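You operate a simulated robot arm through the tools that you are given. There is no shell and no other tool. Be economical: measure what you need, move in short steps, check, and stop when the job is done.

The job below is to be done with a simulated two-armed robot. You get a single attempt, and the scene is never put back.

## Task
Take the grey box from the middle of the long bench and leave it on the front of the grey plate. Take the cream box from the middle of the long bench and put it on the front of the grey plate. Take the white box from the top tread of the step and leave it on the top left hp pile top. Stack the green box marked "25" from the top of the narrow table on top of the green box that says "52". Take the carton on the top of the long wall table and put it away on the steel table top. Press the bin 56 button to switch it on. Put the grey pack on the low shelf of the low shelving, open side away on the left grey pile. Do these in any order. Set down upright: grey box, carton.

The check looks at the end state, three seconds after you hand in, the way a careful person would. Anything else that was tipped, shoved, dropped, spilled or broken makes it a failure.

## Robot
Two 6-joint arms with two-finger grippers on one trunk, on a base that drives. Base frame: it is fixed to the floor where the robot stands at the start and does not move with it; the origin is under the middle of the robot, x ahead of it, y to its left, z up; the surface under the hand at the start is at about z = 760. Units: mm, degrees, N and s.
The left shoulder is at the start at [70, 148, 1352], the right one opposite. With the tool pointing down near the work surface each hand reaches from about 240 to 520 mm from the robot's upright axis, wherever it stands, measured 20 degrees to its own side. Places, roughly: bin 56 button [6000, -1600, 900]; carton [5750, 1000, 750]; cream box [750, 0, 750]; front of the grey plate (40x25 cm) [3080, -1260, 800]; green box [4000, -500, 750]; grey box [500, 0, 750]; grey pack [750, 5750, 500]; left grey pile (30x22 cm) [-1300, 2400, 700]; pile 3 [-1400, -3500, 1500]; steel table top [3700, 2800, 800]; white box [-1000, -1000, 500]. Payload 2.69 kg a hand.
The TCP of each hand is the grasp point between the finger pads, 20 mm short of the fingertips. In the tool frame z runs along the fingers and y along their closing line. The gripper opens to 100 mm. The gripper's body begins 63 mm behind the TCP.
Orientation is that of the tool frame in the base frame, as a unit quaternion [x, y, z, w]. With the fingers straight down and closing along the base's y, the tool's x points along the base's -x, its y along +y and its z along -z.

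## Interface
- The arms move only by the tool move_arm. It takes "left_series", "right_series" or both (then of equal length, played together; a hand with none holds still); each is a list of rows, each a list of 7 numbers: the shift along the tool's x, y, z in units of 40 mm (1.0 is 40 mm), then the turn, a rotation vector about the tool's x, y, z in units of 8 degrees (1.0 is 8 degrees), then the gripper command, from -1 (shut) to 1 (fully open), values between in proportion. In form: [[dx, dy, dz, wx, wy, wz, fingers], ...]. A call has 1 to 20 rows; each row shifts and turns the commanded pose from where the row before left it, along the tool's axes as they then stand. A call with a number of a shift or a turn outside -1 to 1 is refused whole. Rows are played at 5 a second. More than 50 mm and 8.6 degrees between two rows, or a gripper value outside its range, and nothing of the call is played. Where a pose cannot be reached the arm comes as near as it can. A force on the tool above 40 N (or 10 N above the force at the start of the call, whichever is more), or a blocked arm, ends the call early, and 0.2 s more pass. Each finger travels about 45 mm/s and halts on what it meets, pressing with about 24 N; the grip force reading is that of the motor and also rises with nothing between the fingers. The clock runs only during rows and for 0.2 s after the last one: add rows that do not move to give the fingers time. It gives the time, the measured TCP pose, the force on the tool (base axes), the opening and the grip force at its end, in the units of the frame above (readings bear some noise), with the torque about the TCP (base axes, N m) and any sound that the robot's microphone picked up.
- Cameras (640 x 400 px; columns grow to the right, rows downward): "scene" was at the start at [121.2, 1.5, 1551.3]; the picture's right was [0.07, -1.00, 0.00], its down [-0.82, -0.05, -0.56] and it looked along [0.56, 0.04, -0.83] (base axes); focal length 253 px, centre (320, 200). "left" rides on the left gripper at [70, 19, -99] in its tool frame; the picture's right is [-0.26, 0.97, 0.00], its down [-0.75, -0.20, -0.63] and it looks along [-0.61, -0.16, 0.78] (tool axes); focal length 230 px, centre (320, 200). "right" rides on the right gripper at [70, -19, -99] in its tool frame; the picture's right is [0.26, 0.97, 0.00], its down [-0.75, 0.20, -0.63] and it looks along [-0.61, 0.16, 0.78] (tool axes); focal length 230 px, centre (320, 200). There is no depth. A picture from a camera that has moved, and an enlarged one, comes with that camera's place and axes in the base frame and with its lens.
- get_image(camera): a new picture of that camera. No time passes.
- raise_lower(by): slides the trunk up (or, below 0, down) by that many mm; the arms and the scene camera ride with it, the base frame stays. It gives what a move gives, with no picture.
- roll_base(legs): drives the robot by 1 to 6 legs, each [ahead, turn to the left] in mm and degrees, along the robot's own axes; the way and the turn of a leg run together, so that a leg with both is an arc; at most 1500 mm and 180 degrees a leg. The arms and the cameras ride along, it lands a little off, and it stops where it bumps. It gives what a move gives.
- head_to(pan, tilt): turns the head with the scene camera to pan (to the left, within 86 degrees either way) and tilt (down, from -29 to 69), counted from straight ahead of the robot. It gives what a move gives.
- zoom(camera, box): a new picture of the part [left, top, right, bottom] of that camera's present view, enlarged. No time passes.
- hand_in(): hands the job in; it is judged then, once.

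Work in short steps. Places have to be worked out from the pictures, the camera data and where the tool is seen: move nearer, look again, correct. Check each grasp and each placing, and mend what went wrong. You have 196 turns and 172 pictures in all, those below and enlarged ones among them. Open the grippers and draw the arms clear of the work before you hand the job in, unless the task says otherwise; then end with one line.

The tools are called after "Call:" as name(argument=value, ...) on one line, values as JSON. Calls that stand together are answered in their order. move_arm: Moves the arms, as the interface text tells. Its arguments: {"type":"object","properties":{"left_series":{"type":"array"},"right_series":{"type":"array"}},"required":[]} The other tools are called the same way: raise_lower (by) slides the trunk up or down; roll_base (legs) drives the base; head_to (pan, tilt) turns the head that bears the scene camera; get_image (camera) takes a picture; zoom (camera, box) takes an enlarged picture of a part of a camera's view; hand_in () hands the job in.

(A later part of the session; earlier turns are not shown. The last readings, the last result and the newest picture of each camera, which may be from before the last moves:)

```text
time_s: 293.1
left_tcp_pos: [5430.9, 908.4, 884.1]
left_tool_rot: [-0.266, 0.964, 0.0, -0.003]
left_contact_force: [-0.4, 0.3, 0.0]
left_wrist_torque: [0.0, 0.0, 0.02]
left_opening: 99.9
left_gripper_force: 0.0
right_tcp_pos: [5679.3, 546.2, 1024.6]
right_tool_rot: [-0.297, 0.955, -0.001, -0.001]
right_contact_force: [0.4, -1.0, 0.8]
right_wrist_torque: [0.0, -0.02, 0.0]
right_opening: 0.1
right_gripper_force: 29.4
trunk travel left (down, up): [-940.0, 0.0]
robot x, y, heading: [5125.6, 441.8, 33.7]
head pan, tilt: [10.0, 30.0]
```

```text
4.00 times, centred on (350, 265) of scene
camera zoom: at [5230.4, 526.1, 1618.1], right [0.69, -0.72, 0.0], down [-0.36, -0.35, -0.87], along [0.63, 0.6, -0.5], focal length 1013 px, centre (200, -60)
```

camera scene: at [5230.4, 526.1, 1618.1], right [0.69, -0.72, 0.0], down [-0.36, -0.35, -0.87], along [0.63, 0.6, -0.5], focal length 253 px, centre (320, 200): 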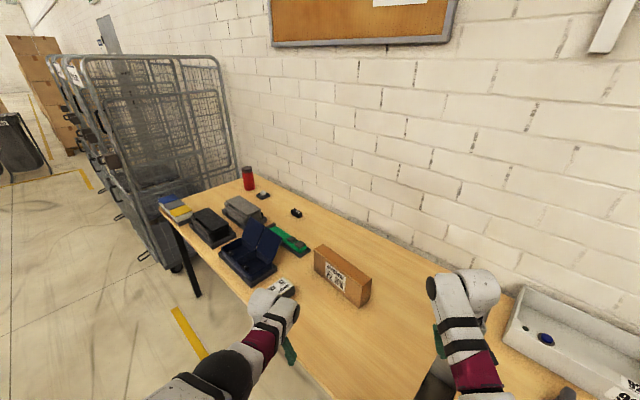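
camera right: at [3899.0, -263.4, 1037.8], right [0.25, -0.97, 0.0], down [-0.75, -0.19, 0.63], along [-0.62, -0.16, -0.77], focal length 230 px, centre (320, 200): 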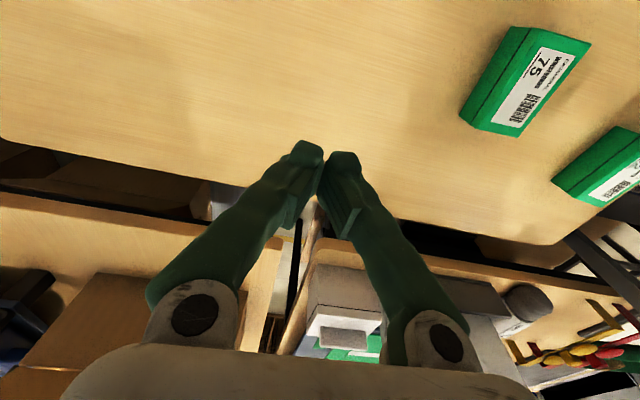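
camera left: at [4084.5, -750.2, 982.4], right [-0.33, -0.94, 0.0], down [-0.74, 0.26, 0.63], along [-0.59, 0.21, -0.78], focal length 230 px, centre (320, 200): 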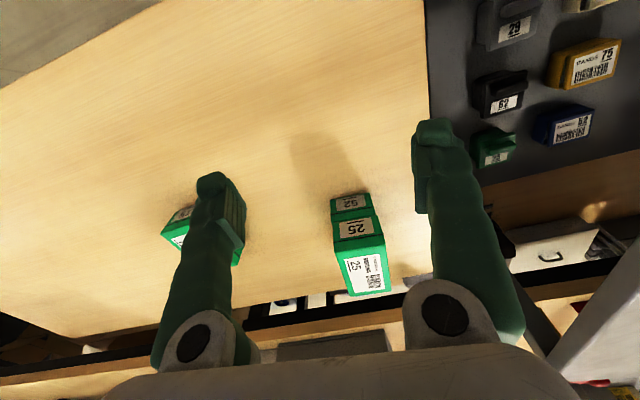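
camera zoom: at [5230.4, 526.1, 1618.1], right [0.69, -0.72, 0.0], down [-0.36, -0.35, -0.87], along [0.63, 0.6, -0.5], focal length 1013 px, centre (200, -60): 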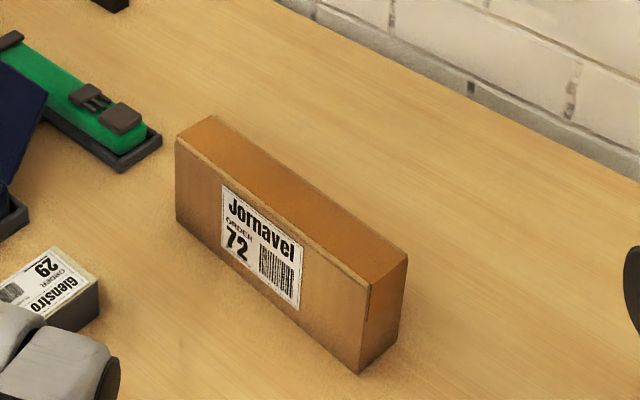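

Carton: ~275×53×127 mm, long axis along y, centre ≈(5850,1000), top ≈867. I raise and retract the left hand, turning its tool 90° CW, then drive to about (5370,780) facing +x.

Call:
move_arm(left_series=[[0.8, 0.4, -0.7, 0, 0, 0, 1], [0.8, 0.4, -0.7, 0, 0, 0, 1], [0.8, 0.4, -0.6, 0, 0, 0, 1], [0, 0, 0, 0, 0, 1, 1], [0, 0, 0, 0, 0, 1, 1], [0, 0, 0, 0, 0, 1, 1], [0, 0, 0, 0, 0, 1, 1], [0, 0, 0, 0, 0, 1, 1], [0, 0, 0, 0, 0, 1, 1], [0, 0, 0, 0, 0, 1, 1], [0, 0, 0, 0, 0, 1, 1], [0, 0, 0, 0, 0, 1, 1], [0, 0, 0, 0, 0, 1, 1], [0, 0, 0, 0, 0, 1, 1]])

Call:
roll_base(legs=[[0, 19], [424, 0], [0, -53]])

Call:
get_image(camera="left")

```text
time_s: 296.1
left_tcp_pos: [5323.2, 900.3, 964.8]
left_tool_rot: [0.48, 0.877, -0.002, 0.0]
left_contact_force: [-0.2, -1.2, 0.5]
left_wrist_torque: [-0.01, 0.03, 0.0]
left_opening: 99.8
left_gripper_force: 0.1
right_tcp_pos: [5677.6, 546.5, 1024.1]
right_tool_rot: [-0.298, 0.954, 0.0, -0.001]
right_contact_force: [0.8, -0.1, -0.9]
right_wrist_torque: [0.01, 0.03, 0.02]
right_opening: 0.0
right_gripper_force: 29.6
trunk travel left (down, up): [-940.0, 0.0]
robot x, y, heading: [5124.9, 439.0, 33.5]
head pan, tilt: [10.0, 30.0]
```

```text
time_s: 299.6
left_tcp_pos: [5419.3, 1229.9, 966.4]
left_tool_rot: [0.354, 0.935, -0.002, -0.002]
left_contact_force: [0.4, -0.3, 0.7]
left_wrist_torque: [0.04, 0.05, -0.04]
left_opening: 100.0
left_gripper_force: 0.1
right_tcp_pos: [5858.2, 984.0, 1021.3]
right_tool_rot: [-0.425, 0.905, 0.001, -0.001]
right_contact_force: [0.4, -0.3, -0.2]
right_wrist_torque: [0.04, 0.06, 0.04]
right_opening: 0.0
right_gripper_force: 30.0
trunk travel left (down, up): [-940.0, 0.0]
robot x, y, heading: [5336.1, 741.3, 42.5]
head pan, tilt: [10.0, 30.0]
stopped in leg 2: the robot was blocked; the commanded pose is now the measured one
```

```text
95 pictures are left
camera left: at [5380.1, 1291.1, 1064.9], right [0.83, 0.55, -0.01], down [0.43, -0.65, 0.63], along [0.34, -0.53, -0.78], focal length 230 px, centre (320, 200)
```

left: 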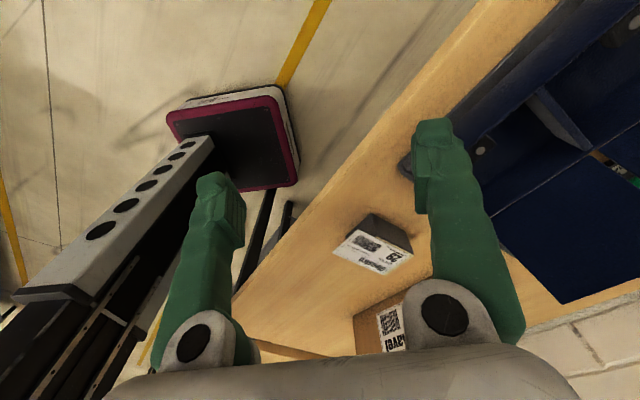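

The base bumped something (probably a table leg). I check the scene for disturbance.

Call:
head_to(pan=0, tilt=55)

Call:
get_image(camera="scene")

Call:
get_image(camera="right")

```text
time_s: 300.5
left_tcp_pos: [5414.0, 1235.2, 964.0]
left_tool_rot: [0.354, 0.935, -0.005, 0.001]
left_contact_force: [-1.0, -0.2, 0.0]
left_wrist_torque: [0.0, 0.01, -0.04]
left_opening: 100.0
left_gripper_force: 0.1
right_tcp_pos: [5850.6, 989.9, 1024.3]
right_tool_rot: [-0.425, 0.905, -0.002, 0.001]
right_contact_force: [-0.3, 0.9, -0.4]
right_wrist_torque: [-0.03, 0.0, 0.05]
right_opening: 0.0
right_gripper_force: 29.7
trunk travel left (down, up): [-940.0, 0.0]
robot x, y, heading: [5341.7, 739.0, 42.8]
head pan, tilt: [0.0, 55.0]
```

```text
94 pictures are left
camera scene: at [5427.4, 821.8, 1582.2], right [0.68, -0.73, 0.0], down [-0.6, -0.56, -0.57], along [0.42, 0.39, -0.82], focal length 253 px, centre (320, 200)
```

scene: 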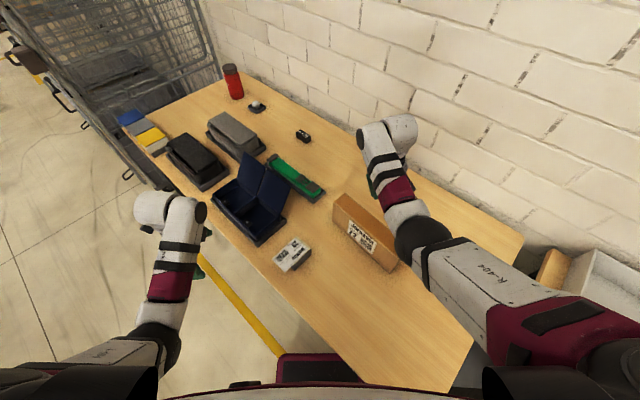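

```text
93 pictures are left
camera right: at [5820.1, 925.3, 1123.8], right [-0.91, 0.42, -0.01], down [0.32, 0.71, 0.63], along [0.27, 0.57, -0.78], focal length 230 px, centre (320, 200)
```

right: 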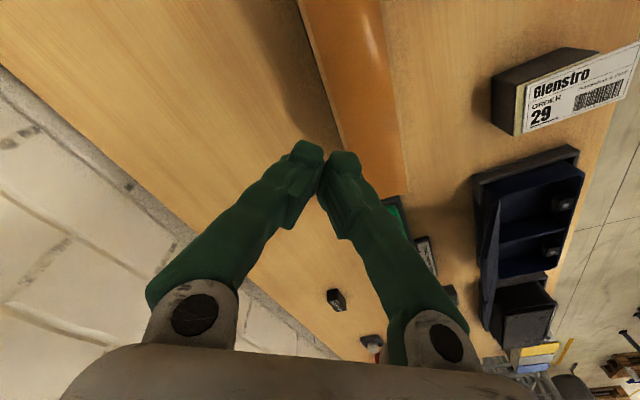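

Nothing was disturbed, and the right hand is already above the carton, so I use it. I turn its tool to close across the thickness, open, and lower to z≈945.

Call:
move_arm(right_series=[[0, 0, 0, 0, 0, -1, 1], [0, 0, 0, 0, 0, -1, 1], [0, 0, 0, 0, 0, -1, 1], [0, 0, 0, 0, 0, -1, 1], [0.05, 0.45, 0.5, 0, 0, -0.25, 1], [0.05, 0.45, 0.5, 0, 0, 0, 1], [0, 0, 0.5, 0, 0, 0, 1], [0, 0, 0.5, 0, 0, 0, 1], [0, 0, 0, 0, 0, 0, 1]])

Call:
get_image(camera="right")

```text
time_s: 302.5
left_tcp_pos: [5414.8, 1234.3, 964.4]
left_tool_rot: [0.355, 0.935, -0.004, 0.0]
left_contact_force: [0.2, 0.4, 0.1]
left_wrist_torque: [-0.01, 0.0, 0.0]
left_opening: 100.2
left_gripper_force: 0.0
right_tcp_pos: [5815.5, 989.1, 944.1]
right_tool_rot: [-0.671, 0.741, -0.002, 0.0]
right_contact_force: [0.8, 0.0, -0.6]
right_wrist_torque: [-0.02, -0.01, 0.03]
right_opening: 100.3
right_gripper_force: 0.1
trunk travel left (down, up): [-940.0, 0.0]
robot x, y, heading: [5342.1, 742.8, 42.6]
head pan, tilt: [0.0, 55.0]
```

```text
92 pictures are left
camera right: at [5826.8, 918.7, 1043.8], right [-0.99, -0.16, 0.0], down [-0.13, 0.77, 0.63], along [-0.1, 0.62, -0.78], focal length 230 px, centre (320, 200)
```

right: 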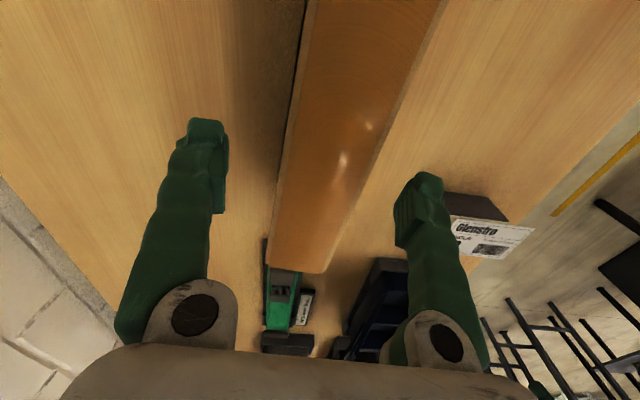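

Two-view geometry: carton top ≈900, thickness ≈64, centre (5805,990), yaw −5°. I centre on it, descend to TCP ≈862 and grip.

Call:
move_arm(right_series=[[0, 0.2, 0.4, 0, 0, 0, 1], [0, 0, 0.55, 0, 0, 0, 1], [0, 0, 0.55, 0, 0, 0, 1], [0, 0, 0.55, 0, 0, 0, 1], [0, 0, 0, 0, 0, 0, 1], [0, 0, 0, 0, 0, 0, -1], [0, 0, 0, 0, 0, 0, -1], [0, 0, 0, 0, 0, 0, -1], [0, 0, 0, 0, 0, 0, -1], [0, 0, 0, 0, 0, 0, -1], [0, 0, 0, 0, 0, 0, -1]])

Call:
get_image(camera="right")

```text
time_s: 304.9
left_tcp_pos: [5414.9, 1233.9, 964.6]
left_tool_rot: [0.354, 0.935, -0.003, 0.001]
left_contact_force: [0.5, -0.3, 0.4]
left_wrist_torque: [0.01, 0.0, 0.02]
left_opening: 99.9
left_gripper_force: 0.0
right_tcp_pos: [5809.6, 976.4, 869.0]
right_tool_rot: [-0.671, 0.741, -0.002, 0.001]
right_contact_force: [2.8, 0.6, 2.9]
right_wrist_torque: [0.13, -0.02, 0.02]
right_opening: 57.1
right_gripper_force: 24.3
right hand out of reach, approached as far as the arm can: row 4
trunk travel left (down, up): [-940.0, 0.0]
robot x, y, heading: [5339.3, 740.1, 42.8]
head pan, tilt: [0.0, 55.0]
```

```text
91 pictures are left
camera right: at [5819.7, 906.9, 968.9], right [-0.99, -0.16, 0.0], down [-0.13, 0.77, 0.63], along [-0.1, 0.62, -0.78], focal length 230 px, centre (320, 200)
```

right: 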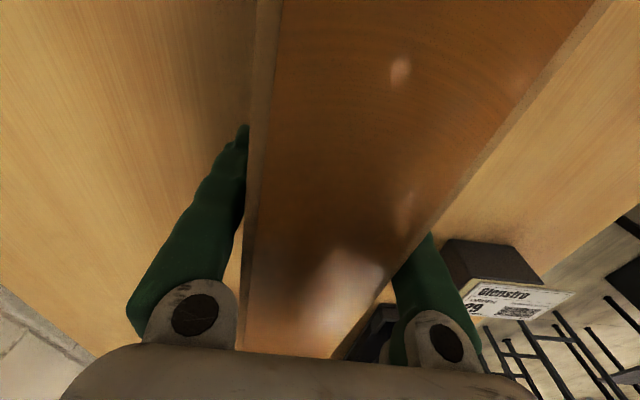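

Gripped. I lift 60 mm and check the load.

Call:
move_arm(right_series=[[0, 0, -0.5, 0, 0, 0, -1], [0, 0, -0.5, 0, 0, 0, -1], [0, 0, -0.5, 0, 0, 0, -1], [0, 0, 0, 0, 0, 0, -1]])

Call:
get_image(camera="scene")

```text
time_s: 305.9
left_tcp_pos: [5415.4, 1234.2, 964.4]
left_tool_rot: [0.354, 0.935, -0.004, 0.0]
left_contact_force: [0.7, 0.3, -0.6]
left_wrist_torque: [0.01, 0.02, 0.0]
left_opening: 99.9
left_gripper_force: 0.0
right_tcp_pos: [5807.9, 976.4, 928.6]
right_tool_rot: [-0.671, 0.741, -0.002, -0.001]
right_contact_force: [0.9, 0.6, -4.9]
right_wrist_torque: [0.05, 0.0, 0.03]
right_opening: 57.4
right_gripper_force: 24.2
trunk travel left (down, up): [-940.0, 0.0]
robot x, y, heading: [5338.5, 737.3, 42.9]
head pan, tilt: [0.0, 55.0]
```

```text
90 pictures are left
camera scene: at [5430.2, 820.8, 1582.0], right [0.68, -0.73, 0.0], down [-0.6, -0.56, -0.57], along [0.42, 0.39, -0.82], focal length 253 px, centre (320, 200)
```

scene: 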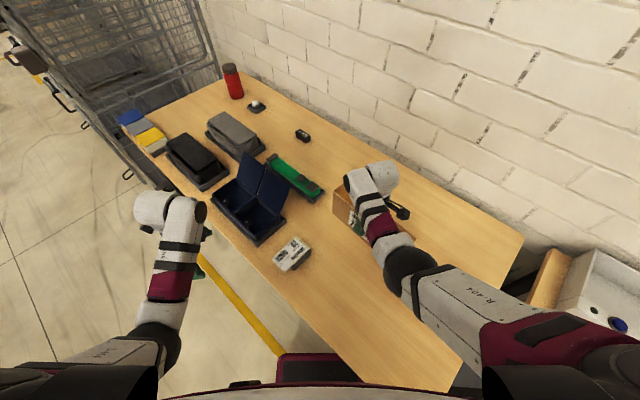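

Carton weighs ~0.5 kg and is held level. I raise it more, back away, and head up the aisle toward the steel table.

Call:
move_arm(right_series=[[0, 0, -0.5, 0, 0, 0, -1], [0, 0, -0.3, 0, 0, 0, -1], [0, 0, 0, 0, 0, 0, -1]])

Call:
roll_base(legs=[[-320, 0], [0, 58], [1400, 0], [0, 20]])

Call:
head_to(pan=15, tilt=25)

Call:
get_image(camera="scene")

```text
time_s: 306.7
left_tcp_pos: [5415.0, 1234.0, 964.7]
left_tool_rot: [0.355, 0.935, -0.004, 0.001]
left_contact_force: [-0.1, 0.1, 0.2]
left_wrist_torque: [0.02, 0.0, -0.01]
left_opening: 99.9
left_gripper_force: 0.1
right_tcp_pos: [5808.0, 977.2, 960.4]
right_tool_rot: [-0.672, 0.741, -0.002, -0.001]
right_contact_force: [-0.3, -0.2, -5.6]
right_wrist_torque: [0.03, -0.01, 0.01]
right_opening: 57.2
right_gripper_force: 23.8
trunk travel left (down, up): [-940.0, 0.0]
robot x, y, heading: [5336.9, 742.3, 42.7]
head pan, tilt: [0.0, 55.0]
```

```text
time_s: 319.1
left_tcp_pos: [4388.3, 2077.4, 964.7]
left_tool_rot: [-0.309, 0.951, -0.003, 0.002]
left_contact_force: [-0.8, -0.4, -0.4]
left_wrist_torque: [0.0, 0.04, 0.0]
left_opening: 100.0
left_gripper_force: 0.0
right_tcp_pos: [4723.7, 2407.3, 960.2]
right_tool_rot: [0.988, -0.156, 0.001, -0.001]
right_contact_force: [-0.2, -0.2, -4.6]
right_wrist_torque: [0.03, 0.03, 0.0]
right_opening: 57.8
right_gripper_force: 23.6
trunk travel left (down, up): [-940.0, 0.0]
robot x, y, heading: [4852.7, 1896.2, 120.2]
head pan, tilt: [0.0, 55.0]
```

```text
time_s: 320.0
left_tcp_pos: [4387.6, 2077.1, 963.9]
left_tool_rot: [-0.309, 0.951, -0.002, 0.003]
left_contact_force: [-0.1, -0.2, 0.4]
left_wrist_torque: [-0.01, 0.0, 0.01]
left_opening: 100.2
left_gripper_force: 0.1
right_tcp_pos: [4723.8, 2405.9, 960.5]
right_tool_rot: [0.988, -0.157, 0.003, -0.001]
right_contact_force: [0.4, 0.3, -5.8]
right_wrist_torque: [0.03, 0.02, 0.01]
right_opening: 57.5
right_gripper_force: 24.0
trunk travel left (down, up): [-940.0, 0.0]
robot x, y, heading: [4852.1, 1898.2, 120.4]
head pan, tilt: [15.0, 25.0]
```

```text
89 pictures are left
camera scene: at [4762.0, 2003.0, 1626.0], right [0.7, 0.71, 0.0], down [0.3, -0.3, -0.91], along [-0.64, 0.64, -0.42], focal length 253 px, centre (320, 200)
```

scene: 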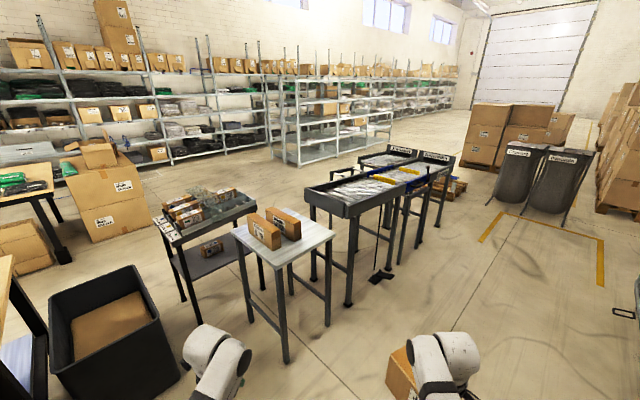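

The steel table (≈3700,2800) already bears two cartons; I zoom to find the free space.

Call:
zoom(camera="scene", box=[210, 180, 370, 280])

```text
4.00 times, centred on (290, 230) of scene
camera zoom: at [4762.0, 2003.0, 1626.0], right [0.7, 0.71, 0.0], down [0.3, -0.3, -0.91], along [-0.64, 0.64, -0.42], focal length 1013 px, centre (440, 80)
```

zoom: 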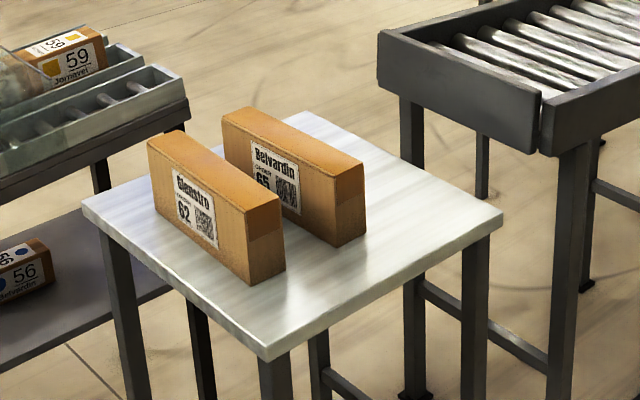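

Free strip on the steel table is y≈2830–2985 (north edge). I'll set the carton there along x, approaching from the east facing −x. I rotate the tool and drive to (4650,2685), heading 180°.

Call:
move_arm(right_series=[[0, 0, 0, 0, 0, 0.9, -1], [0, 0, 0, 0, 0, 0.9, -1], [0, 0, 0, 0, 0, 0.9, -1], [0, 0, 0, 0, 0, 0.9, -1], [0, 0, 0, 0, 0, 0.9, -1], [0, 0, 0, 0, 0, 0.75, -1], [0, 0, 0, 0, 0, 0, -1]])

Call:
roll_base(legs=[[0, -16], [812, 0], [0, 75.6]])

Call:
head_to(pan=-10, tilt=40)

Call:
get_image(camera="scene")

```text
time_s: 321.6
left_tcp_pos: [4388.0, 2077.0, 964.9]
left_tool_rot: [-0.309, 0.951, -0.003, 0.003]
left_contact_force: [-0.4, -0.3, 0.1]
left_wrist_torque: [0.02, 0.0, 0.02]
left_opening: 99.8
left_gripper_force: 0.0
right_tcp_pos: [4723.8, 2406.3, 959.5]
right_tool_rot: [0.865, -0.501, 0.001, -0.002]
right_contact_force: [0.9, 0.4, -6.0]
right_wrist_torque: [0.02, 0.01, 0.01]
right_opening: 57.4
right_gripper_force: 23.4
trunk travel left (down, up): [-940.0, 0.0]
robot x, y, heading: [4855.4, 1893.5, 120.5]
head pan, tilt: [15.0, 25.0]
```

```text
time_s: 330.2
left_tcp_pos: [4259.1, 2389.7, 964.3]
left_tool_rot: [0.736, -0.677, 0.002, -0.004]
left_contact_force: [-0.2, -0.4, 0.0]
left_wrist_torque: [0.01, 0.0, 0.02]
left_opening: 99.7
left_gripper_force: 0.1
right_tcp_pos: [4152.0, 2846.7, 960.4]
right_tool_rot: [1.0, -0.012, 0.0, -0.001]
right_contact_force: [0.7, 0.5, -5.4]
right_wrist_torque: [0.0, -0.01, 0.02]
right_opening: 57.3
right_gripper_force: 23.8
trunk travel left (down, up): [-940.0, 0.0]
robot x, y, heading: [4655.6, 2696.6, 179.0]
head pan, tilt: [15.0, 25.0]
```

```text
time_s: 331.1
left_tcp_pos: [4259.9, 2388.6, 964.2]
left_tool_rot: [0.736, -0.677, 0.001, -0.004]
left_contact_force: [-0.2, 0.0, 0.5]
left_wrist_torque: [0.0, -0.01, 0.0]
left_opening: 99.9
left_gripper_force: 0.0
right_tcp_pos: [4152.5, 2845.5, 961.0]
right_tool_rot: [1.0, -0.012, -0.001, -0.002]
right_contact_force: [0.3, 0.0, -5.9]
right_wrist_torque: [0.0, 0.04, 0.0]
right_opening: 57.4
right_gripper_force: 24.1
trunk travel left (down, up): [-940.0, 0.0]
robot x, y, heading: [4656.4, 2697.0, 178.8]
head pan, tilt: [-10.0, 40.0]
```

```text
87 pictures are left
camera scene: at [4520.0, 2708.1, 1602.8], right [0.19, 0.98, 0.0], down [0.63, -0.12, -0.77], along [-0.75, 0.15, -0.64], focal length 253 px, centre (320, 200)
```

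scene: 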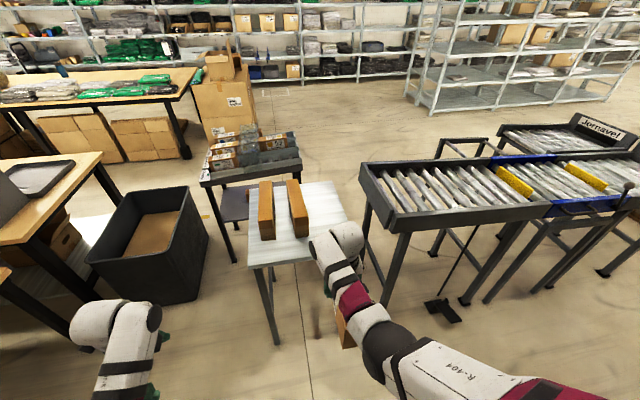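

Clear view: Belvardin's right side is at y≈2801. I shift the carton to y≈2890 first, then drive in 455 mm.

Call:
move_arm(right_series=[[0, -0.6, 0, 0, 0, 0, -1], [0, -0.5, 0, 0, 0, 0, -1], [0, 0, 0, 0, 0, 0, -1]])

Call:
roll_base(legs=[[440, 0]])

Call:
get_image(camera="scene")

Call:
get_image(camera="right")

```text
time_s: 331.9
left_tcp_pos: [4259.1, 2389.5, 964.2]
left_tool_rot: [0.736, -0.677, 0.001, -0.004]
left_contact_force: [-0.5, -0.1, 0.5]
left_wrist_torque: [0.02, 0.0, 0.0]
left_opening: 99.9
left_gripper_force: 0.0
right_tcp_pos: [4153.7, 2890.9, 960.3]
right_tool_rot: [1.0, -0.012, 0.0, -0.002]
right_contact_force: [-0.5, 0.1, -5.1]
right_wrist_torque: [0.0, 0.05, 0.02]
right_opening: 57.4
right_gripper_force: 23.7
trunk travel left (down, up): [-940.0, 0.0]
robot x, y, heading: [4653.9, 2695.1, 179.0]
head pan, tilt: [-10.0, 40.0]
```

```text
time_s: 334.6
left_tcp_pos: [3818.3, 2397.6, 965.6]
left_tool_rot: [0.736, -0.677, 0.0, -0.003]
left_contact_force: [-0.7, 0.4, -0.7]
left_wrist_torque: [0.0, -0.01, -0.01]
left_opening: 100.0
left_gripper_force: 0.1
right_tcp_pos: [3713.8, 2899.1, 960.4]
right_tool_rot: [1.0, -0.013, -0.002, -0.003]
right_contact_force: [-0.2, -0.2, -5.4]
right_wrist_torque: [-0.03, 0.03, 0.02]
right_opening: 57.5
right_gripper_force: 24.3
trunk travel left (down, up): [-940.0, 0.0]
robot x, y, heading: [4212.1, 2705.1, 179.0]
head pan, tilt: [-10.0, 40.0]
```

```text
86 pictures are left
camera scene: at [4081.3, 2716.5, 1603.0], right [0.19, 0.98, 0.0], down [0.63, -0.12, -0.77], along [-0.75, 0.15, -0.64], focal length 253 px, centre (320, 200)
```

scene: 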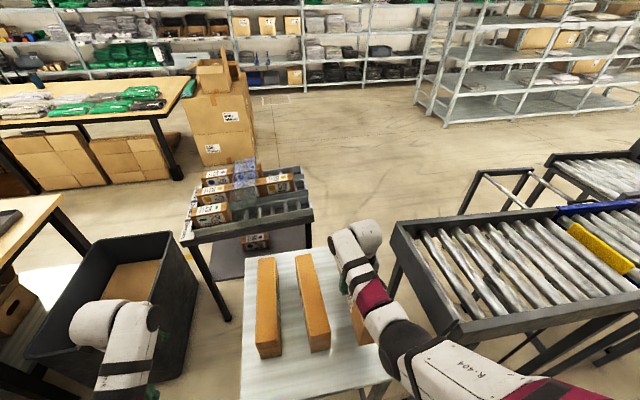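

```text
85 pictures are left
camera right: at [3783.7, 2915.8, 1061.1], right [0.23, -0.97, 0.0], down [-0.75, -0.18, 0.63], along [-0.61, -0.14, -0.78], focal length 230 px, centre (320, 200)
```

right: 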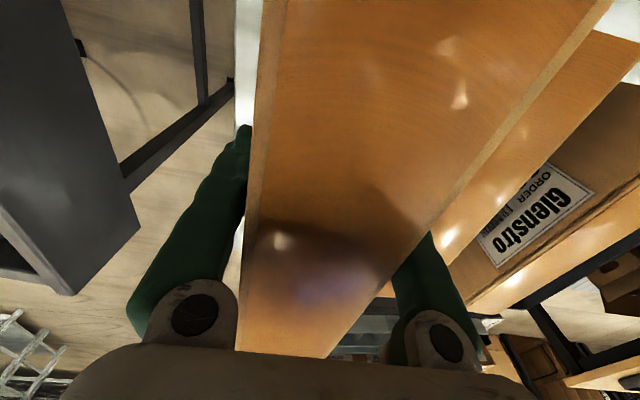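

Carton hovers over the free strip with ≥55 mm margins. I descend to TCP ≈897, then step to contact.

Call:
move_arm(right_series=[[0, 0, 0.55, 0, 0, 0, -1], [0, 0, 0.55, 0, 0, 0, -1], [0, 0, 0.45, 0, 0, 0, -1], [0, 0, 0, 0, 0, 0, -1]])

Call:
move_arm(right_series=[[0, 0, 0.12, 0, 0, 0, -1], [0, 0, 0, 0, 0, 0, -1]])

Call:
move_arm(right_series=[[0, 0, 0.12, 0, 0, 0, -1], [0, 0, 0, 0, 0, 0, -1]])

```text
time_s: 335.6
left_tcp_pos: [3817.9, 2397.5, 964.2]
left_tool_rot: [0.736, -0.677, 0.001, -0.004]
left_contact_force: [-0.1, 1.1, -0.1]
left_wrist_torque: [0.0, 0.0, 0.02]
left_opening: 99.9
left_gripper_force: 0.1
right_tcp_pos: [3711.6, 2898.1, 898.1]
right_tool_rot: [1.0, -0.012, 0.0, -0.003]
right_contact_force: [0.0, -0.4, -5.2]
right_wrist_torque: [0.06, -0.01, 0.01]
right_opening: 57.3
right_gripper_force: 23.7
trunk travel left (down, up): [-940.0, 0.0]
robot x, y, heading: [4214.7, 2703.4, 179.1]
head pan, tilt: [-10.0, 40.0]
```

```text
time_s: 336.2
left_tcp_pos: [3818.2, 2397.2, 964.8]
left_tool_rot: [0.736, -0.677, 0.001, -0.004]
left_contact_force: [0.2, -0.2, 0.7]
left_wrist_torque: [0.0, -0.03, 0.02]
left_opening: 99.8
left_gripper_force: 0.1
right_tcp_pos: [3711.7, 2897.9, 893.7]
right_tool_rot: [1.0, -0.012, 0.0, -0.003]
right_contact_force: [-0.3, 0.0, -6.7]
right_wrist_torque: [-0.01, 0.04, 0.0]
right_opening: 57.5
right_gripper_force: 23.5
trunk travel left (down, up): [-940.0, 0.0]
robot x, y, heading: [4213.7, 2700.3, 179.0]
head pan, tilt: [-10.0, 40.0]
```

```text
time_s: 336.8
left_tcp_pos: [3817.7, 2397.5, 964.7]
left_tool_rot: [0.736, -0.677, 0.0, -0.004]
left_contact_force: [-0.9, -1.0, 0.4]
left_wrist_torque: [-0.03, -0.01, -0.03]
left_opening: 100.0
left_gripper_force: 0.1
right_tcp_pos: [3711.7, 2898.3, 888.9]
right_tool_rot: [1.0, -0.012, 0.001, -0.003]
right_contact_force: [0.0, -0.2, -5.0]
right_wrist_torque: [0.02, 0.0, -0.02]
right_opening: 57.5
right_gripper_force: 23.9
trunk travel left (down, up): [-940.0, 0.0]
robot x, y, heading: [4216.0, 2705.0, 179.2]
head pan, tilt: [-10.0, 40.0]
```

Not yet in contact; I continue in 5 mm steps.

Call:
move_arm(right_series=[[0, 0, 0.12, 0, 0, 0, -1], [0, 0, 0, 0, 0, 0, -1]])

Call:
move_arm(right_series=[[0, 0, 0.12, 0, 0, 0, -1], [0, 0, 0, 0, 0, 0, -1]])

Call:
move_arm(right_series=[[0, 0, 0.12, 0, 0, 0, -1], [0, 0, 0, 0, 0, 0, -1]])

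```text
time_s: 337.4
left_tcp_pos: [3817.6, 2397.6, 964.3]
left_tool_rot: [0.737, -0.676, 0.001, -0.004]
left_contact_force: [1.1, 0.1, -0.7]
left_wrist_torque: [0.01, -0.01, 0.01]
left_opening: 100.0
left_gripper_force: 0.1
right_tcp_pos: [3712.2, 2899.1, 884.4]
right_tool_rot: [1.0, -0.012, 0.0, -0.003]
right_contact_force: [-0.3, -0.2, -5.2]
right_wrist_torque: [0.0, 0.03, -0.01]
right_opening: 57.8
right_gripper_force: 23.7
trunk travel left (down, up): [-940.0, 0.0]
robot x, y, heading: [4214.8, 2702.3, 179.1]
head pan, tilt: [-10.0, 40.0]
```

```text
time_s: 338.0
left_tcp_pos: [3817.6, 2397.6, 964.4]
left_tool_rot: [0.736, -0.677, 0.001, -0.005]
left_contact_force: [0.3, -0.6, -0.4]
left_wrist_torque: [-0.01, 0.02, 0.02]
left_opening: 99.9
left_gripper_force: 0.0
right_tcp_pos: [3711.6, 2898.7, 878.4]
right_tool_rot: [1.0, -0.013, 0.001, -0.002]
right_contact_force: [1.1, 1.6, -5.0]
right_wrist_torque: [-0.02, 0.03, -0.02]
right_opening: 57.3
right_gripper_force: 23.4
trunk travel left (down, up): [-940.0, 0.0]
robot x, y, heading: [4212.6, 2706.3, 179.0]
head pan, tilt: [-10.0, 40.0]
```

```text
time_s: 338.6
left_tcp_pos: [3818.3, 2398.2, 963.5]
left_tool_rot: [0.737, -0.676, 0.002, -0.004]
left_contact_force: [-0.5, 0.1, -0.6]
left_wrist_torque: [-0.04, 0.0, 0.0]
left_opening: 99.9
left_gripper_force: 0.1
right_tcp_pos: [3711.7, 2899.2, 873.9]
right_tool_rot: [1.0, -0.012, 0.0, -0.002]
right_contact_force: [0.1, -0.3, -5.2]
right_wrist_torque: [0.04, 0.02, 0.01]
right_opening: 57.4
right_gripper_force: 24.1
trunk travel left (down, up): [-940.0, 0.0]
robot x, y, heading: [4214.4, 2705.1, 179.2]
head pan, tilt: [-10.0, 40.0]
```

Still free; I keep stepping, two steps per call.

Call:
move_arm(right_series=[[0, 0, 0.1, 0, 0, 0, -1], [0, 0, 0, 0, 0, 0, -1], [0, 0, 0.1, 0, 0, 0, -1], [0, 0, 0, 0, 0, 0, -1]])

Call:
move_arm(right_series=[[0, 0, 0.1, 0, 0, 0, -1], [0, 0, 0, 0, 0, 0, -1]])

Call:
get_image(camera="scene")

```text
time_s: 339.6
left_tcp_pos: [3820.4, 2397.7, 965.6]
left_tool_rot: [0.735, -0.678, -0.001, -0.003]
left_contact_force: [-1.0, -0.5, 0.0]
left_wrist_torque: [0.03, 0.03, 0.02]
left_opening: 100.2
left_gripper_force: 0.0
right_tcp_pos: [3711.8, 2899.7, 869.6]
right_tool_rot: [1.0, -0.012, -0.003, -0.002]
right_contact_force: [-1.4, 2.5, 15.5]
right_wrist_torque: [-0.45, -0.75, 0.18]
right_opening: 57.2
right_gripper_force: 24.7
trunk travel left (down, up): [-940.0, 0.0]
robot x, y, heading: [4215.6, 2704.9, 178.9]
head pan, tilt: [-10.0, 40.0]
```

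```text
time_s: 340.2
left_tcp_pos: [3822.2, 2398.3, 966.2]
left_tool_rot: [0.735, -0.678, -0.001, -0.002]
left_contact_force: [0.6, 1.1, 0.2]
left_wrist_torque: [-0.02, -0.01, 0.01]
left_opening: 99.9
left_gripper_force: 0.1
right_tcp_pos: [3712.8, 2899.3, 867.9]
right_tool_rot: [1.0, -0.012, -0.006, -0.003]
right_contact_force: [-5.2, 6.2, 31.4]
right_wrist_torque: [-0.56, 0.23, 0.05]
right_opening: 57.9
right_gripper_force: 24.3
trunk travel left (down, up): [-940.0, 0.0]
robot x, y, heading: [4214.3, 2701.2, 178.9]
head pan, tilt: [-10.0, 40.0]
```

```text
84 pictures are left
camera scene: at [4085.3, 2715.5, 1603.6], right [0.19, 0.98, 0.0], down [0.63, -0.12, -0.77], along [-0.75, 0.15, -0.64], focal length 253 px, centre (320, 200)
```

scene: 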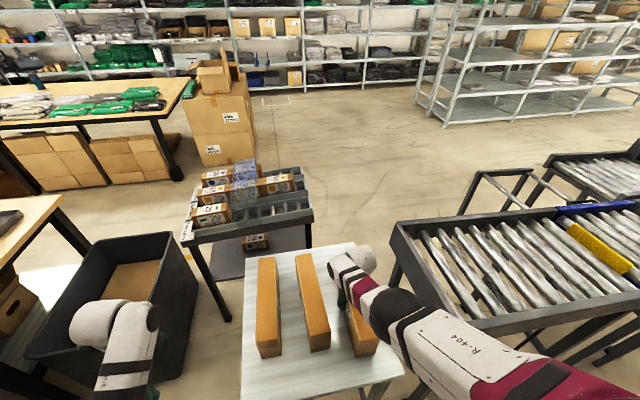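

Contact at ≈871: the carton stands on the steel top. I relax, open and rise.

Call:
move_arm(right_series=[[0, 0, -0.15, 0, 0, 0, -1], [0, 0, 0, 0, 0, 0, -1], [0, 0, 0, 0, 0, 0, 0.3], [0, 0, 0, 0, 0, 0, 0.8], [0, 0, 0, 0, 0, 0, 0.9], [0, 0, 0, 0, 0, 0, 0.9], [0, 0, -0.4, 0, 0, 0, 0.9], [0, 0, -0.5, 0, 0, 0, 0.9], [0, 0, -0.5, 0, 0, 0, 0.9], [0, 0, -0.5, 0, 0, 0, 0.9], [0, 0, -0.5, 0, 0, 0, 0.9]])

Call:
roll_base(legs=[[-350, 0]])

Call:
get_image(camera="scene")

```text
time_s: 342.6
left_tcp_pos: [3819.4, 2396.4, 965.1]
left_tool_rot: [0.736, -0.677, 0.0, -0.003]
left_contact_force: [-1.3, 0.2, 0.3]
left_wrist_torque: [0.0, 0.01, -0.02]
left_opening: 100.1
left_gripper_force: 0.0
right_tcp_pos: [3714.7, 2898.0, 965.2]
right_tool_rot: [1.0, -0.013, 0.0, -0.003]
right_contact_force: [0.1, 0.1, -1.4]
right_wrist_torque: [-0.01, -0.03, -0.01]
right_opening: 95.0
right_gripper_force: 0.1
trunk travel left (down, up): [-940.0, 0.0]
robot x, y, heading: [4213.3, 2703.5, 179.1]
head pan, tilt: [-10.0, 40.0]
```

```text
time_s: 344.9
left_tcp_pos: [4170.5, 2390.0, 962.5]
left_tool_rot: [0.736, -0.677, 0.001, -0.004]
left_contact_force: [0.0, 0.2, 0.4]
left_wrist_torque: [-0.03, -0.01, -0.01]
left_opening: 99.8
left_gripper_force: 0.0
right_tcp_pos: [4064.2, 2891.8, 964.3]
right_tool_rot: [1.0, -0.011, 0.001, -0.003]
right_contact_force: [-0.3, -0.4, -0.1]
right_wrist_torque: [0.0, -0.01, 0.0]
right_opening: 94.9
right_gripper_force: 0.1
trunk travel left (down, up): [-940.0, 0.0]
robot x, y, heading: [4564.8, 2693.8, 179.1]
head pan, tilt: [-10.0, 40.0]
```

```text
83 pictures are left
camera scene: at [4430.4, 2709.8, 1602.5], right [0.19, 0.98, 0.0], down [0.63, -0.12, -0.76], along [-0.75, 0.15, -0.64], focal length 253 px, centre (320, 200)
```

scene: 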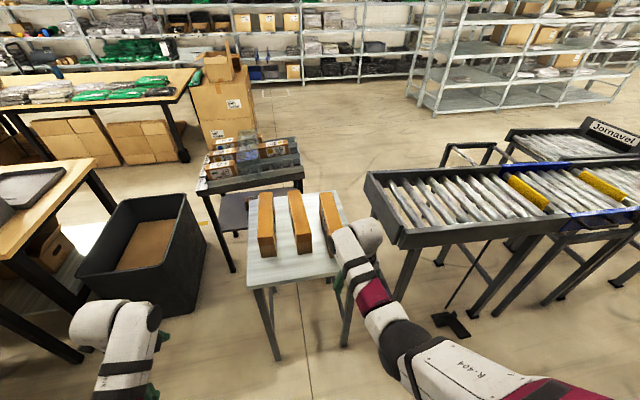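

Carton placed upright. Next the grey pack at (750,5750). I drive north along x≈4560 to y≈4400 and look around the conveyor.

Call:
roll_base(legs=[[0, -89], [1500, 0], [300, 0]])

Call:
head_to(pan=45, tilt=15)

Call:
get_image(camera="scene")

```text
time_s: 357.7
left_tcp_pos: [4293.8, 4891.2, 966.9]
left_tool_rot: [-0.039, 0.999, -0.002, 0.002]
left_contact_force: [-0.7, -0.6, 0.4]
left_wrist_torque: [0.02, 0.02, 0.0]
left_opening: 100.0
left_gripper_force: 0.0
right_tcp_pos: [4794.8, 4993.9, 965.8]
right_tool_rot: [-0.697, 0.717, -0.001, 0.002]
right_contact_force: [1.1, -0.2, -0.3]
right_wrist_torque: [0.0, 0.01, -0.01]
right_opening: 95.1
right_gripper_force: 0.0
trunk travel left (down, up): [-940.0, 0.0]
robot x, y, heading: [4596.2, 4496.8, 88.7]
head pan, tilt: [-10.0, 40.0]
```

```text
time_s: 359.0
left_tcp_pos: [4292.5, 4894.2, 964.7]
left_tool_rot: [-0.039, 0.999, -0.003, 0.001]
left_contact_force: [-0.5, 0.6, 0.0]
left_wrist_torque: [0.01, -0.02, 0.0]
left_opening: 100.2
left_gripper_force: 0.0
right_tcp_pos: [4796.0, 4996.3, 965.3]
right_tool_rot: [-0.697, 0.717, -0.002, 0.002]
right_contact_force: [0.0, -0.7, 0.3]
right_wrist_torque: [-0.02, 0.01, 0.02]
right_opening: 94.9
right_gripper_force: 0.1
trunk travel left (down, up): [-940.0, 0.0]
robot x, y, heading: [4594.1, 4497.8, 88.4]
head pan, tilt: [45.0, 15.0]
```

```text
82 pictures are left
camera scene: at [4533.2, 4610.4, 1642.4], right [0.72, 0.69, 0.0], down [0.18, -0.19, -0.97], along [-0.67, 0.7, -0.26], focal length 253 px, centre (320, 200)
```

scene: 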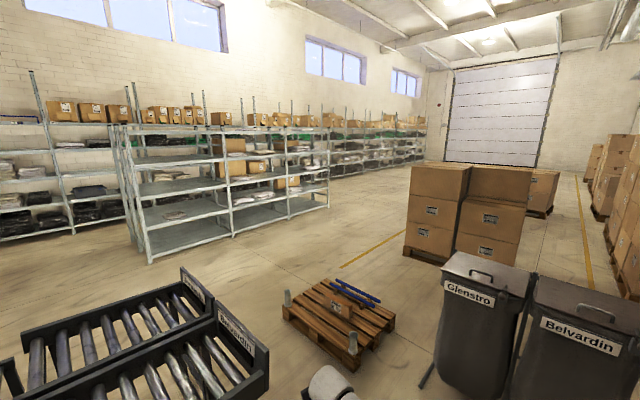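

There's a passage between the conveyor end (y≈5040) and the floor pallet (y≥5770). I thread through it toward the shelving.

Call:
roll_base(legs=[[0, 24.5], [800, 0], [0, 37], [640, 0], [0, 31], [1500, 0]])

Call:
head_to(pan=-5, tilt=25)

Call:
get_image(camera="scene")

```text
time_s: 369.1
left_tcp_pos: [3281.3, 5442.7, 966.0]
left_tool_rot: [-0.541, 0.841, 0.0, 0.003]
left_contact_force: [0.3, -0.2, 0.0]
left_wrist_torque: [0.0, 0.01, 0.02]
left_opening: 100.2
left_gripper_force: 0.1
right_tcp_pos: [3436.9, 5930.3, 965.4]
right_tool_rot: [0.964, -0.266, -0.001, -0.003]
right_contact_force: [0.0, 0.8, -0.7]
right_wrist_torque: [-0.01, -0.01, 0.0]
right_opening: 94.8
right_gripper_force: 0.0
trunk travel left (down, up): [-940.0, 0.0]
robot x, y, heading: [3773.1, 5513.6, 149.6]
head pan, tilt: [45.0, 15.0]
stopped in leg 4: the robot was blocked; the commanded pose is now the measured one
```

```text
time_s: 370.2
left_tcp_pos: [3281.4, 5442.7, 964.4]
left_tool_rot: [-0.539, 0.842, 0.001, 0.003]
left_contact_force: [-0.2, -0.1, 0.4]
left_wrist_torque: [0.0, 0.03, 0.02]
left_opening: 100.4
left_gripper_force: 0.0
right_tcp_pos: [3436.2, 5931.1, 965.7]
right_tool_rot: [0.964, -0.266, 0.001, -0.001]
right_contact_force: [-0.2, 0.0, 0.2]
right_wrist_torque: [0.01, -0.01, -0.02]
right_opening: 94.9
right_gripper_force: 0.1
trunk travel left (down, up): [-940.0, 0.0]
robot x, y, heading: [3770.9, 5514.6, 149.3]
head pan, tilt: [-5.0, 25.0]
```

```text
81 pictures are left
camera scene: at [3655.7, 5587.5, 1626.3], right [0.58, 0.81, 0.0], down [0.34, -0.25, -0.91], along [-0.74, 0.53, -0.42], focal length 253 px, centre (320, 200)
```

scene: 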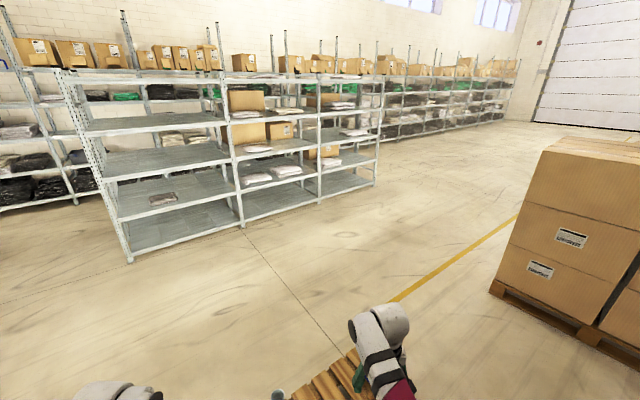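

Blocked again, likely near the floor pallet. I look down before moving.

Call:
head_to(pan=-15, tilt=66)

Call:
get_image(camera="scene")

```text
time_s: 371.3
left_tcp_pos: [3281.4, 5442.8, 964.4]
left_tool_rot: [-0.539, 0.842, -0.001, 0.003]
left_contact_force: [-0.3, 0.4, 0.7]
left_wrist_torque: [0.03, 0.02, 0.0]
left_opening: 99.9
left_gripper_force: 0.0
right_tcp_pos: [3435.4, 5929.7, 964.7]
right_tool_rot: [0.964, -0.265, 0.0, -0.002]
right_contact_force: [0.9, -0.1, 0.2]
right_wrist_torque: [-0.02, 0.0, -0.01]
right_opening: 94.9
right_gripper_force: 0.1
trunk travel left (down, up): [-940.0, 0.0]
robot x, y, heading: [3773.8, 5515.0, 149.2]
head pan, tilt: [-15.0, 66.0]
```

```text
80 pictures are left
camera scene: at [3687.7, 5576.8, 1569.5], right [0.71, 0.7, 0.0], down [0.64, -0.65, -0.41], along [-0.29, 0.29, -0.91], focal length 253 px, centre (320, 200)
```

scene: 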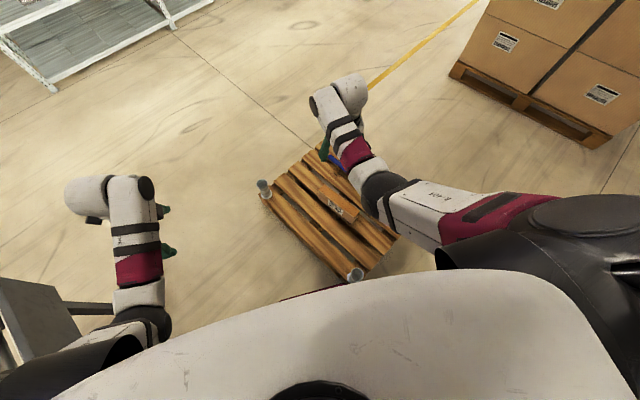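

The base just touched the pallet's corner post; nothing looks moved. I back up, straighten to heading 180° and pass at y≈5455.

Call:
roll_base(legs=[[-130, 0], [0, 31], [1500, 0], [800, 0]])

Call:
head_to(pan=-10, tilt=30)

Call:
get_image(camera="scene")

```text
time_s: 385.0
left_tcp_pos: [1205.9, 5108.3, 965.4]
left_tool_rot: [0.746, -0.666, 0.0, -0.003]
left_contact_force: [-0.7, 0.2, -0.4]
left_wrist_torque: [-0.02, 0.04, 0.03]
left_opening: 100.1
left_gripper_force: 0.0
right_tcp_pos: [1085.3, 5605.5, 966.0]
right_tool_rot: [1.0, 0.002, 0.0, -0.001]
right_contact_force: [-0.3, 0.8, 0.0]
right_wrist_torque: [-0.01, -0.04, 0.02]
right_opening: 94.9
right_gripper_force: 0.0
trunk travel left (down, up): [-940.0, 0.0]
robot x, y, heading: [1588.5, 5425.8, -179.4]
head pan, tilt: [-15.0, 66.0]
```

```text
time_s: 386.0
left_tcp_pos: [1204.3, 5108.5, 964.2]
left_tool_rot: [0.746, -0.666, -0.001, -0.003]
left_contact_force: [0.1, -0.4, 0.0]
left_wrist_torque: [0.01, -0.03, 0.0]
left_opening: 99.7
left_gripper_force: 0.1
right_tcp_pos: [1086.5, 5606.2, 964.9]
right_tool_rot: [1.0, 0.003, 0.0, -0.002]
right_contact_force: [0.2, 0.0, 0.7]
right_wrist_torque: [0.01, -0.02, 0.02]
right_opening: 94.9
right_gripper_force: 0.0
trunk travel left (down, up): [-940.0, 0.0]
robot x, y, heading: [1594.8, 5419.7, -179.6]
head pan, tilt: [-10.0, 30.0]
```

```text
79 pictures are left
camera scene: at [1450.5, 5434.5, 1618.1], right [0.16, 0.99, 0.0], down [0.49, -0.08, -0.87], along [-0.85, 0.14, -0.5], focal length 253 px, centre (320, 200)
```

scene: 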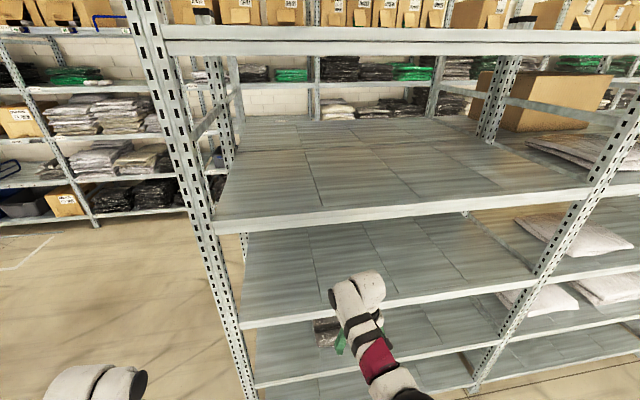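

The pack sits on a lower shelf at about (750,5750). I back up 250 mm and lower the trunk 500 mm for a level view.

Call:
roll_base(legs=[[-250, 0]])

Call:
raise_lower(by=-500)

Call:
head_to(pan=-10, tilt=25)

Call:
get_image(camera="scene")

```text
time_s: 387.9
left_tcp_pos: [1448.5, 5110.7, 963.5]
left_tool_rot: [0.746, -0.665, 0.001, -0.005]
left_contact_force: [0.4, 0.1, 0.6]
left_wrist_torque: [-0.02, -0.01, 0.0]
left_opening: 100.1
left_gripper_force: 0.1
right_tcp_pos: [1328.8, 5607.5, 962.9]
right_tool_rot: [1.0, 0.004, 0.002, -0.001]
right_contact_force: [-0.9, -0.2, -0.4]
right_wrist_torque: [0.0, 0.0, 0.03]
right_opening: 95.1
right_gripper_force: 0.0
trunk travel left (down, up): [-940.0, 0.0]
robot x, y, heading: [1837.2, 5424.3, -179.4]
head pan, tilt: [-10.0, 30.0]
```

```text
refused: -500 is not a number from -400 to 400
```

```text
time_s: 388.5
left_tcp_pos: [1450.6, 5110.8, 965.0]
left_tool_rot: [0.746, -0.666, 0.0, -0.003]
left_contact_force: [-0.1, 0.2, 0.5]
left_wrist_torque: [-0.04, -0.03, -0.03]
left_opening: 100.1
left_gripper_force: 0.1
right_tcp_pos: [1331.6, 5607.8, 964.0]
right_tool_rot: [1.0, 0.003, 0.001, -0.002]
right_contact_force: [-0.8, -0.8, -0.4]
right_wrist_torque: [0.02, 0.0, -0.01]
right_opening: 95.1
right_gripper_force: 0.2
trunk travel left (down, up): [-940.0, 0.0]
robot x, y, heading: [1835.8, 5427.4, -179.4]
head pan, tilt: [-10.0, 25.0]
```

```text
78 pictures are left
camera scene: at [1694.1, 5437.3, 1626.0], right [0.16, 0.99, 0.0], down [0.42, -0.07, -0.91], along [-0.89, 0.15, -0.42], focal length 253 px, centre (320, 200)
```

scene: 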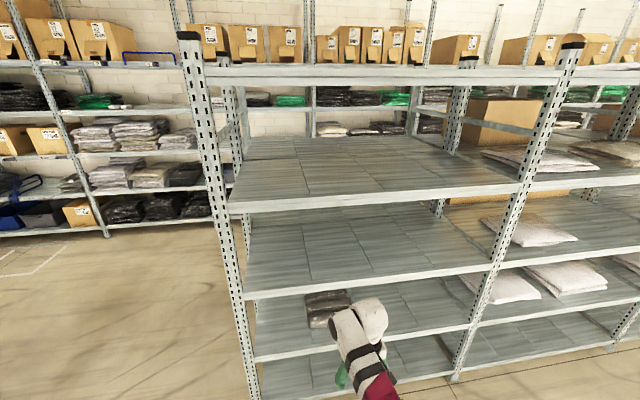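

The trunk call is limited to 400; I lower 400 mm and look.

Call:
raise_lower(by=-400)

Call:
head_to(pan=-12, tilt=28)

Call:
get_image(camera="scene")

```text
time_s: 392.3
left_tcp_pos: [1452.3, 5112.5, 565.1]
left_tool_rot: [0.746, -0.666, 0.0, -0.004]
left_contact_force: [0.3, -0.1, -0.5]
left_wrist_torque: [0.0, -0.02, 0.03]
left_opening: 100.0
left_gripper_force: 0.1
right_tcp_pos: [1331.1, 5607.7, 564.3]
right_tool_rot: [1.0, 0.004, 0.0, -0.001]
right_contact_force: [-0.4, -0.9, 0.3]
right_wrist_torque: [0.0, 0.01, 0.01]
right_opening: 95.1
right_gripper_force: 0.1
trunk travel left (down, up): [-540.0, 400.0]
robot x, y, heading: [1838.1, 5424.6, -179.5]
head pan, tilt: [-10.0, 25.0]
```

```text
time_s: 393.0
left_tcp_pos: [1452.5, 5110.4, 565.0]
left_tool_rot: [0.746, -0.665, 0.0, -0.003]
left_contact_force: [0.1, 1.1, -0.2]
left_wrist_torque: [0.04, 0.01, 0.01]
left_opening: 100.1
left_gripper_force: 0.0
right_tcp_pos: [1331.6, 5608.9, 565.3]
right_tool_rot: [1.0, 0.004, -0.001, -0.001]
right_contact_force: [0.0, 0.3, -0.7]
right_wrist_torque: [-0.05, -0.01, 0.02]
right_opening: 95.0
right_gripper_force: 0.1
trunk travel left (down, up): [-540.0, 400.0]
robot x, y, heading: [1837.8, 5426.8, -179.3]
head pan, tilt: [-12.0, 28.0]
```

```text
77 pictures are left
camera scene: at [1696.9, 5440.3, 1221.4], right [0.2, 0.98, 0.0], down [0.46, -0.09, -0.88], along [-0.87, 0.17, -0.47], focal length 253 px, centre (320, 200)
```

scene: 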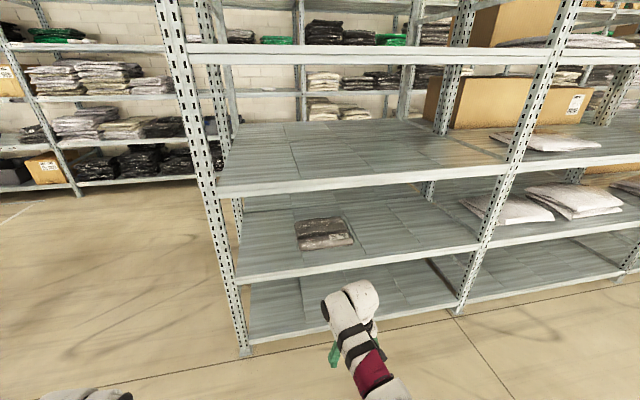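

The pack is at about (682,5655), top ≈493, on a shelf whose front edge is x≈870 with the next shelf at ≈840. I zoom to see its shape.

Call:
zoom(camera="scene", box=[270, 195, 382, 265])

```text
5.71 times, centred on (326, 230) of scene
camera zoom: at [1696.9, 5440.3, 1221.4], right [0.2, 0.98, 0.0], down [0.46, -0.09, -0.88], along [-0.87, 0.17, -0.47], focal length 1447 px, centre (286, 29)
```

zoom: 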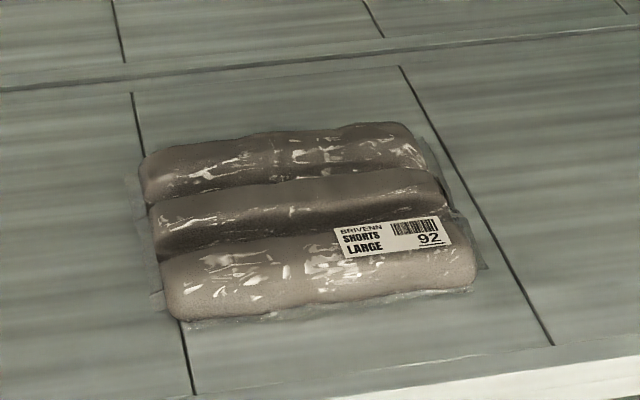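

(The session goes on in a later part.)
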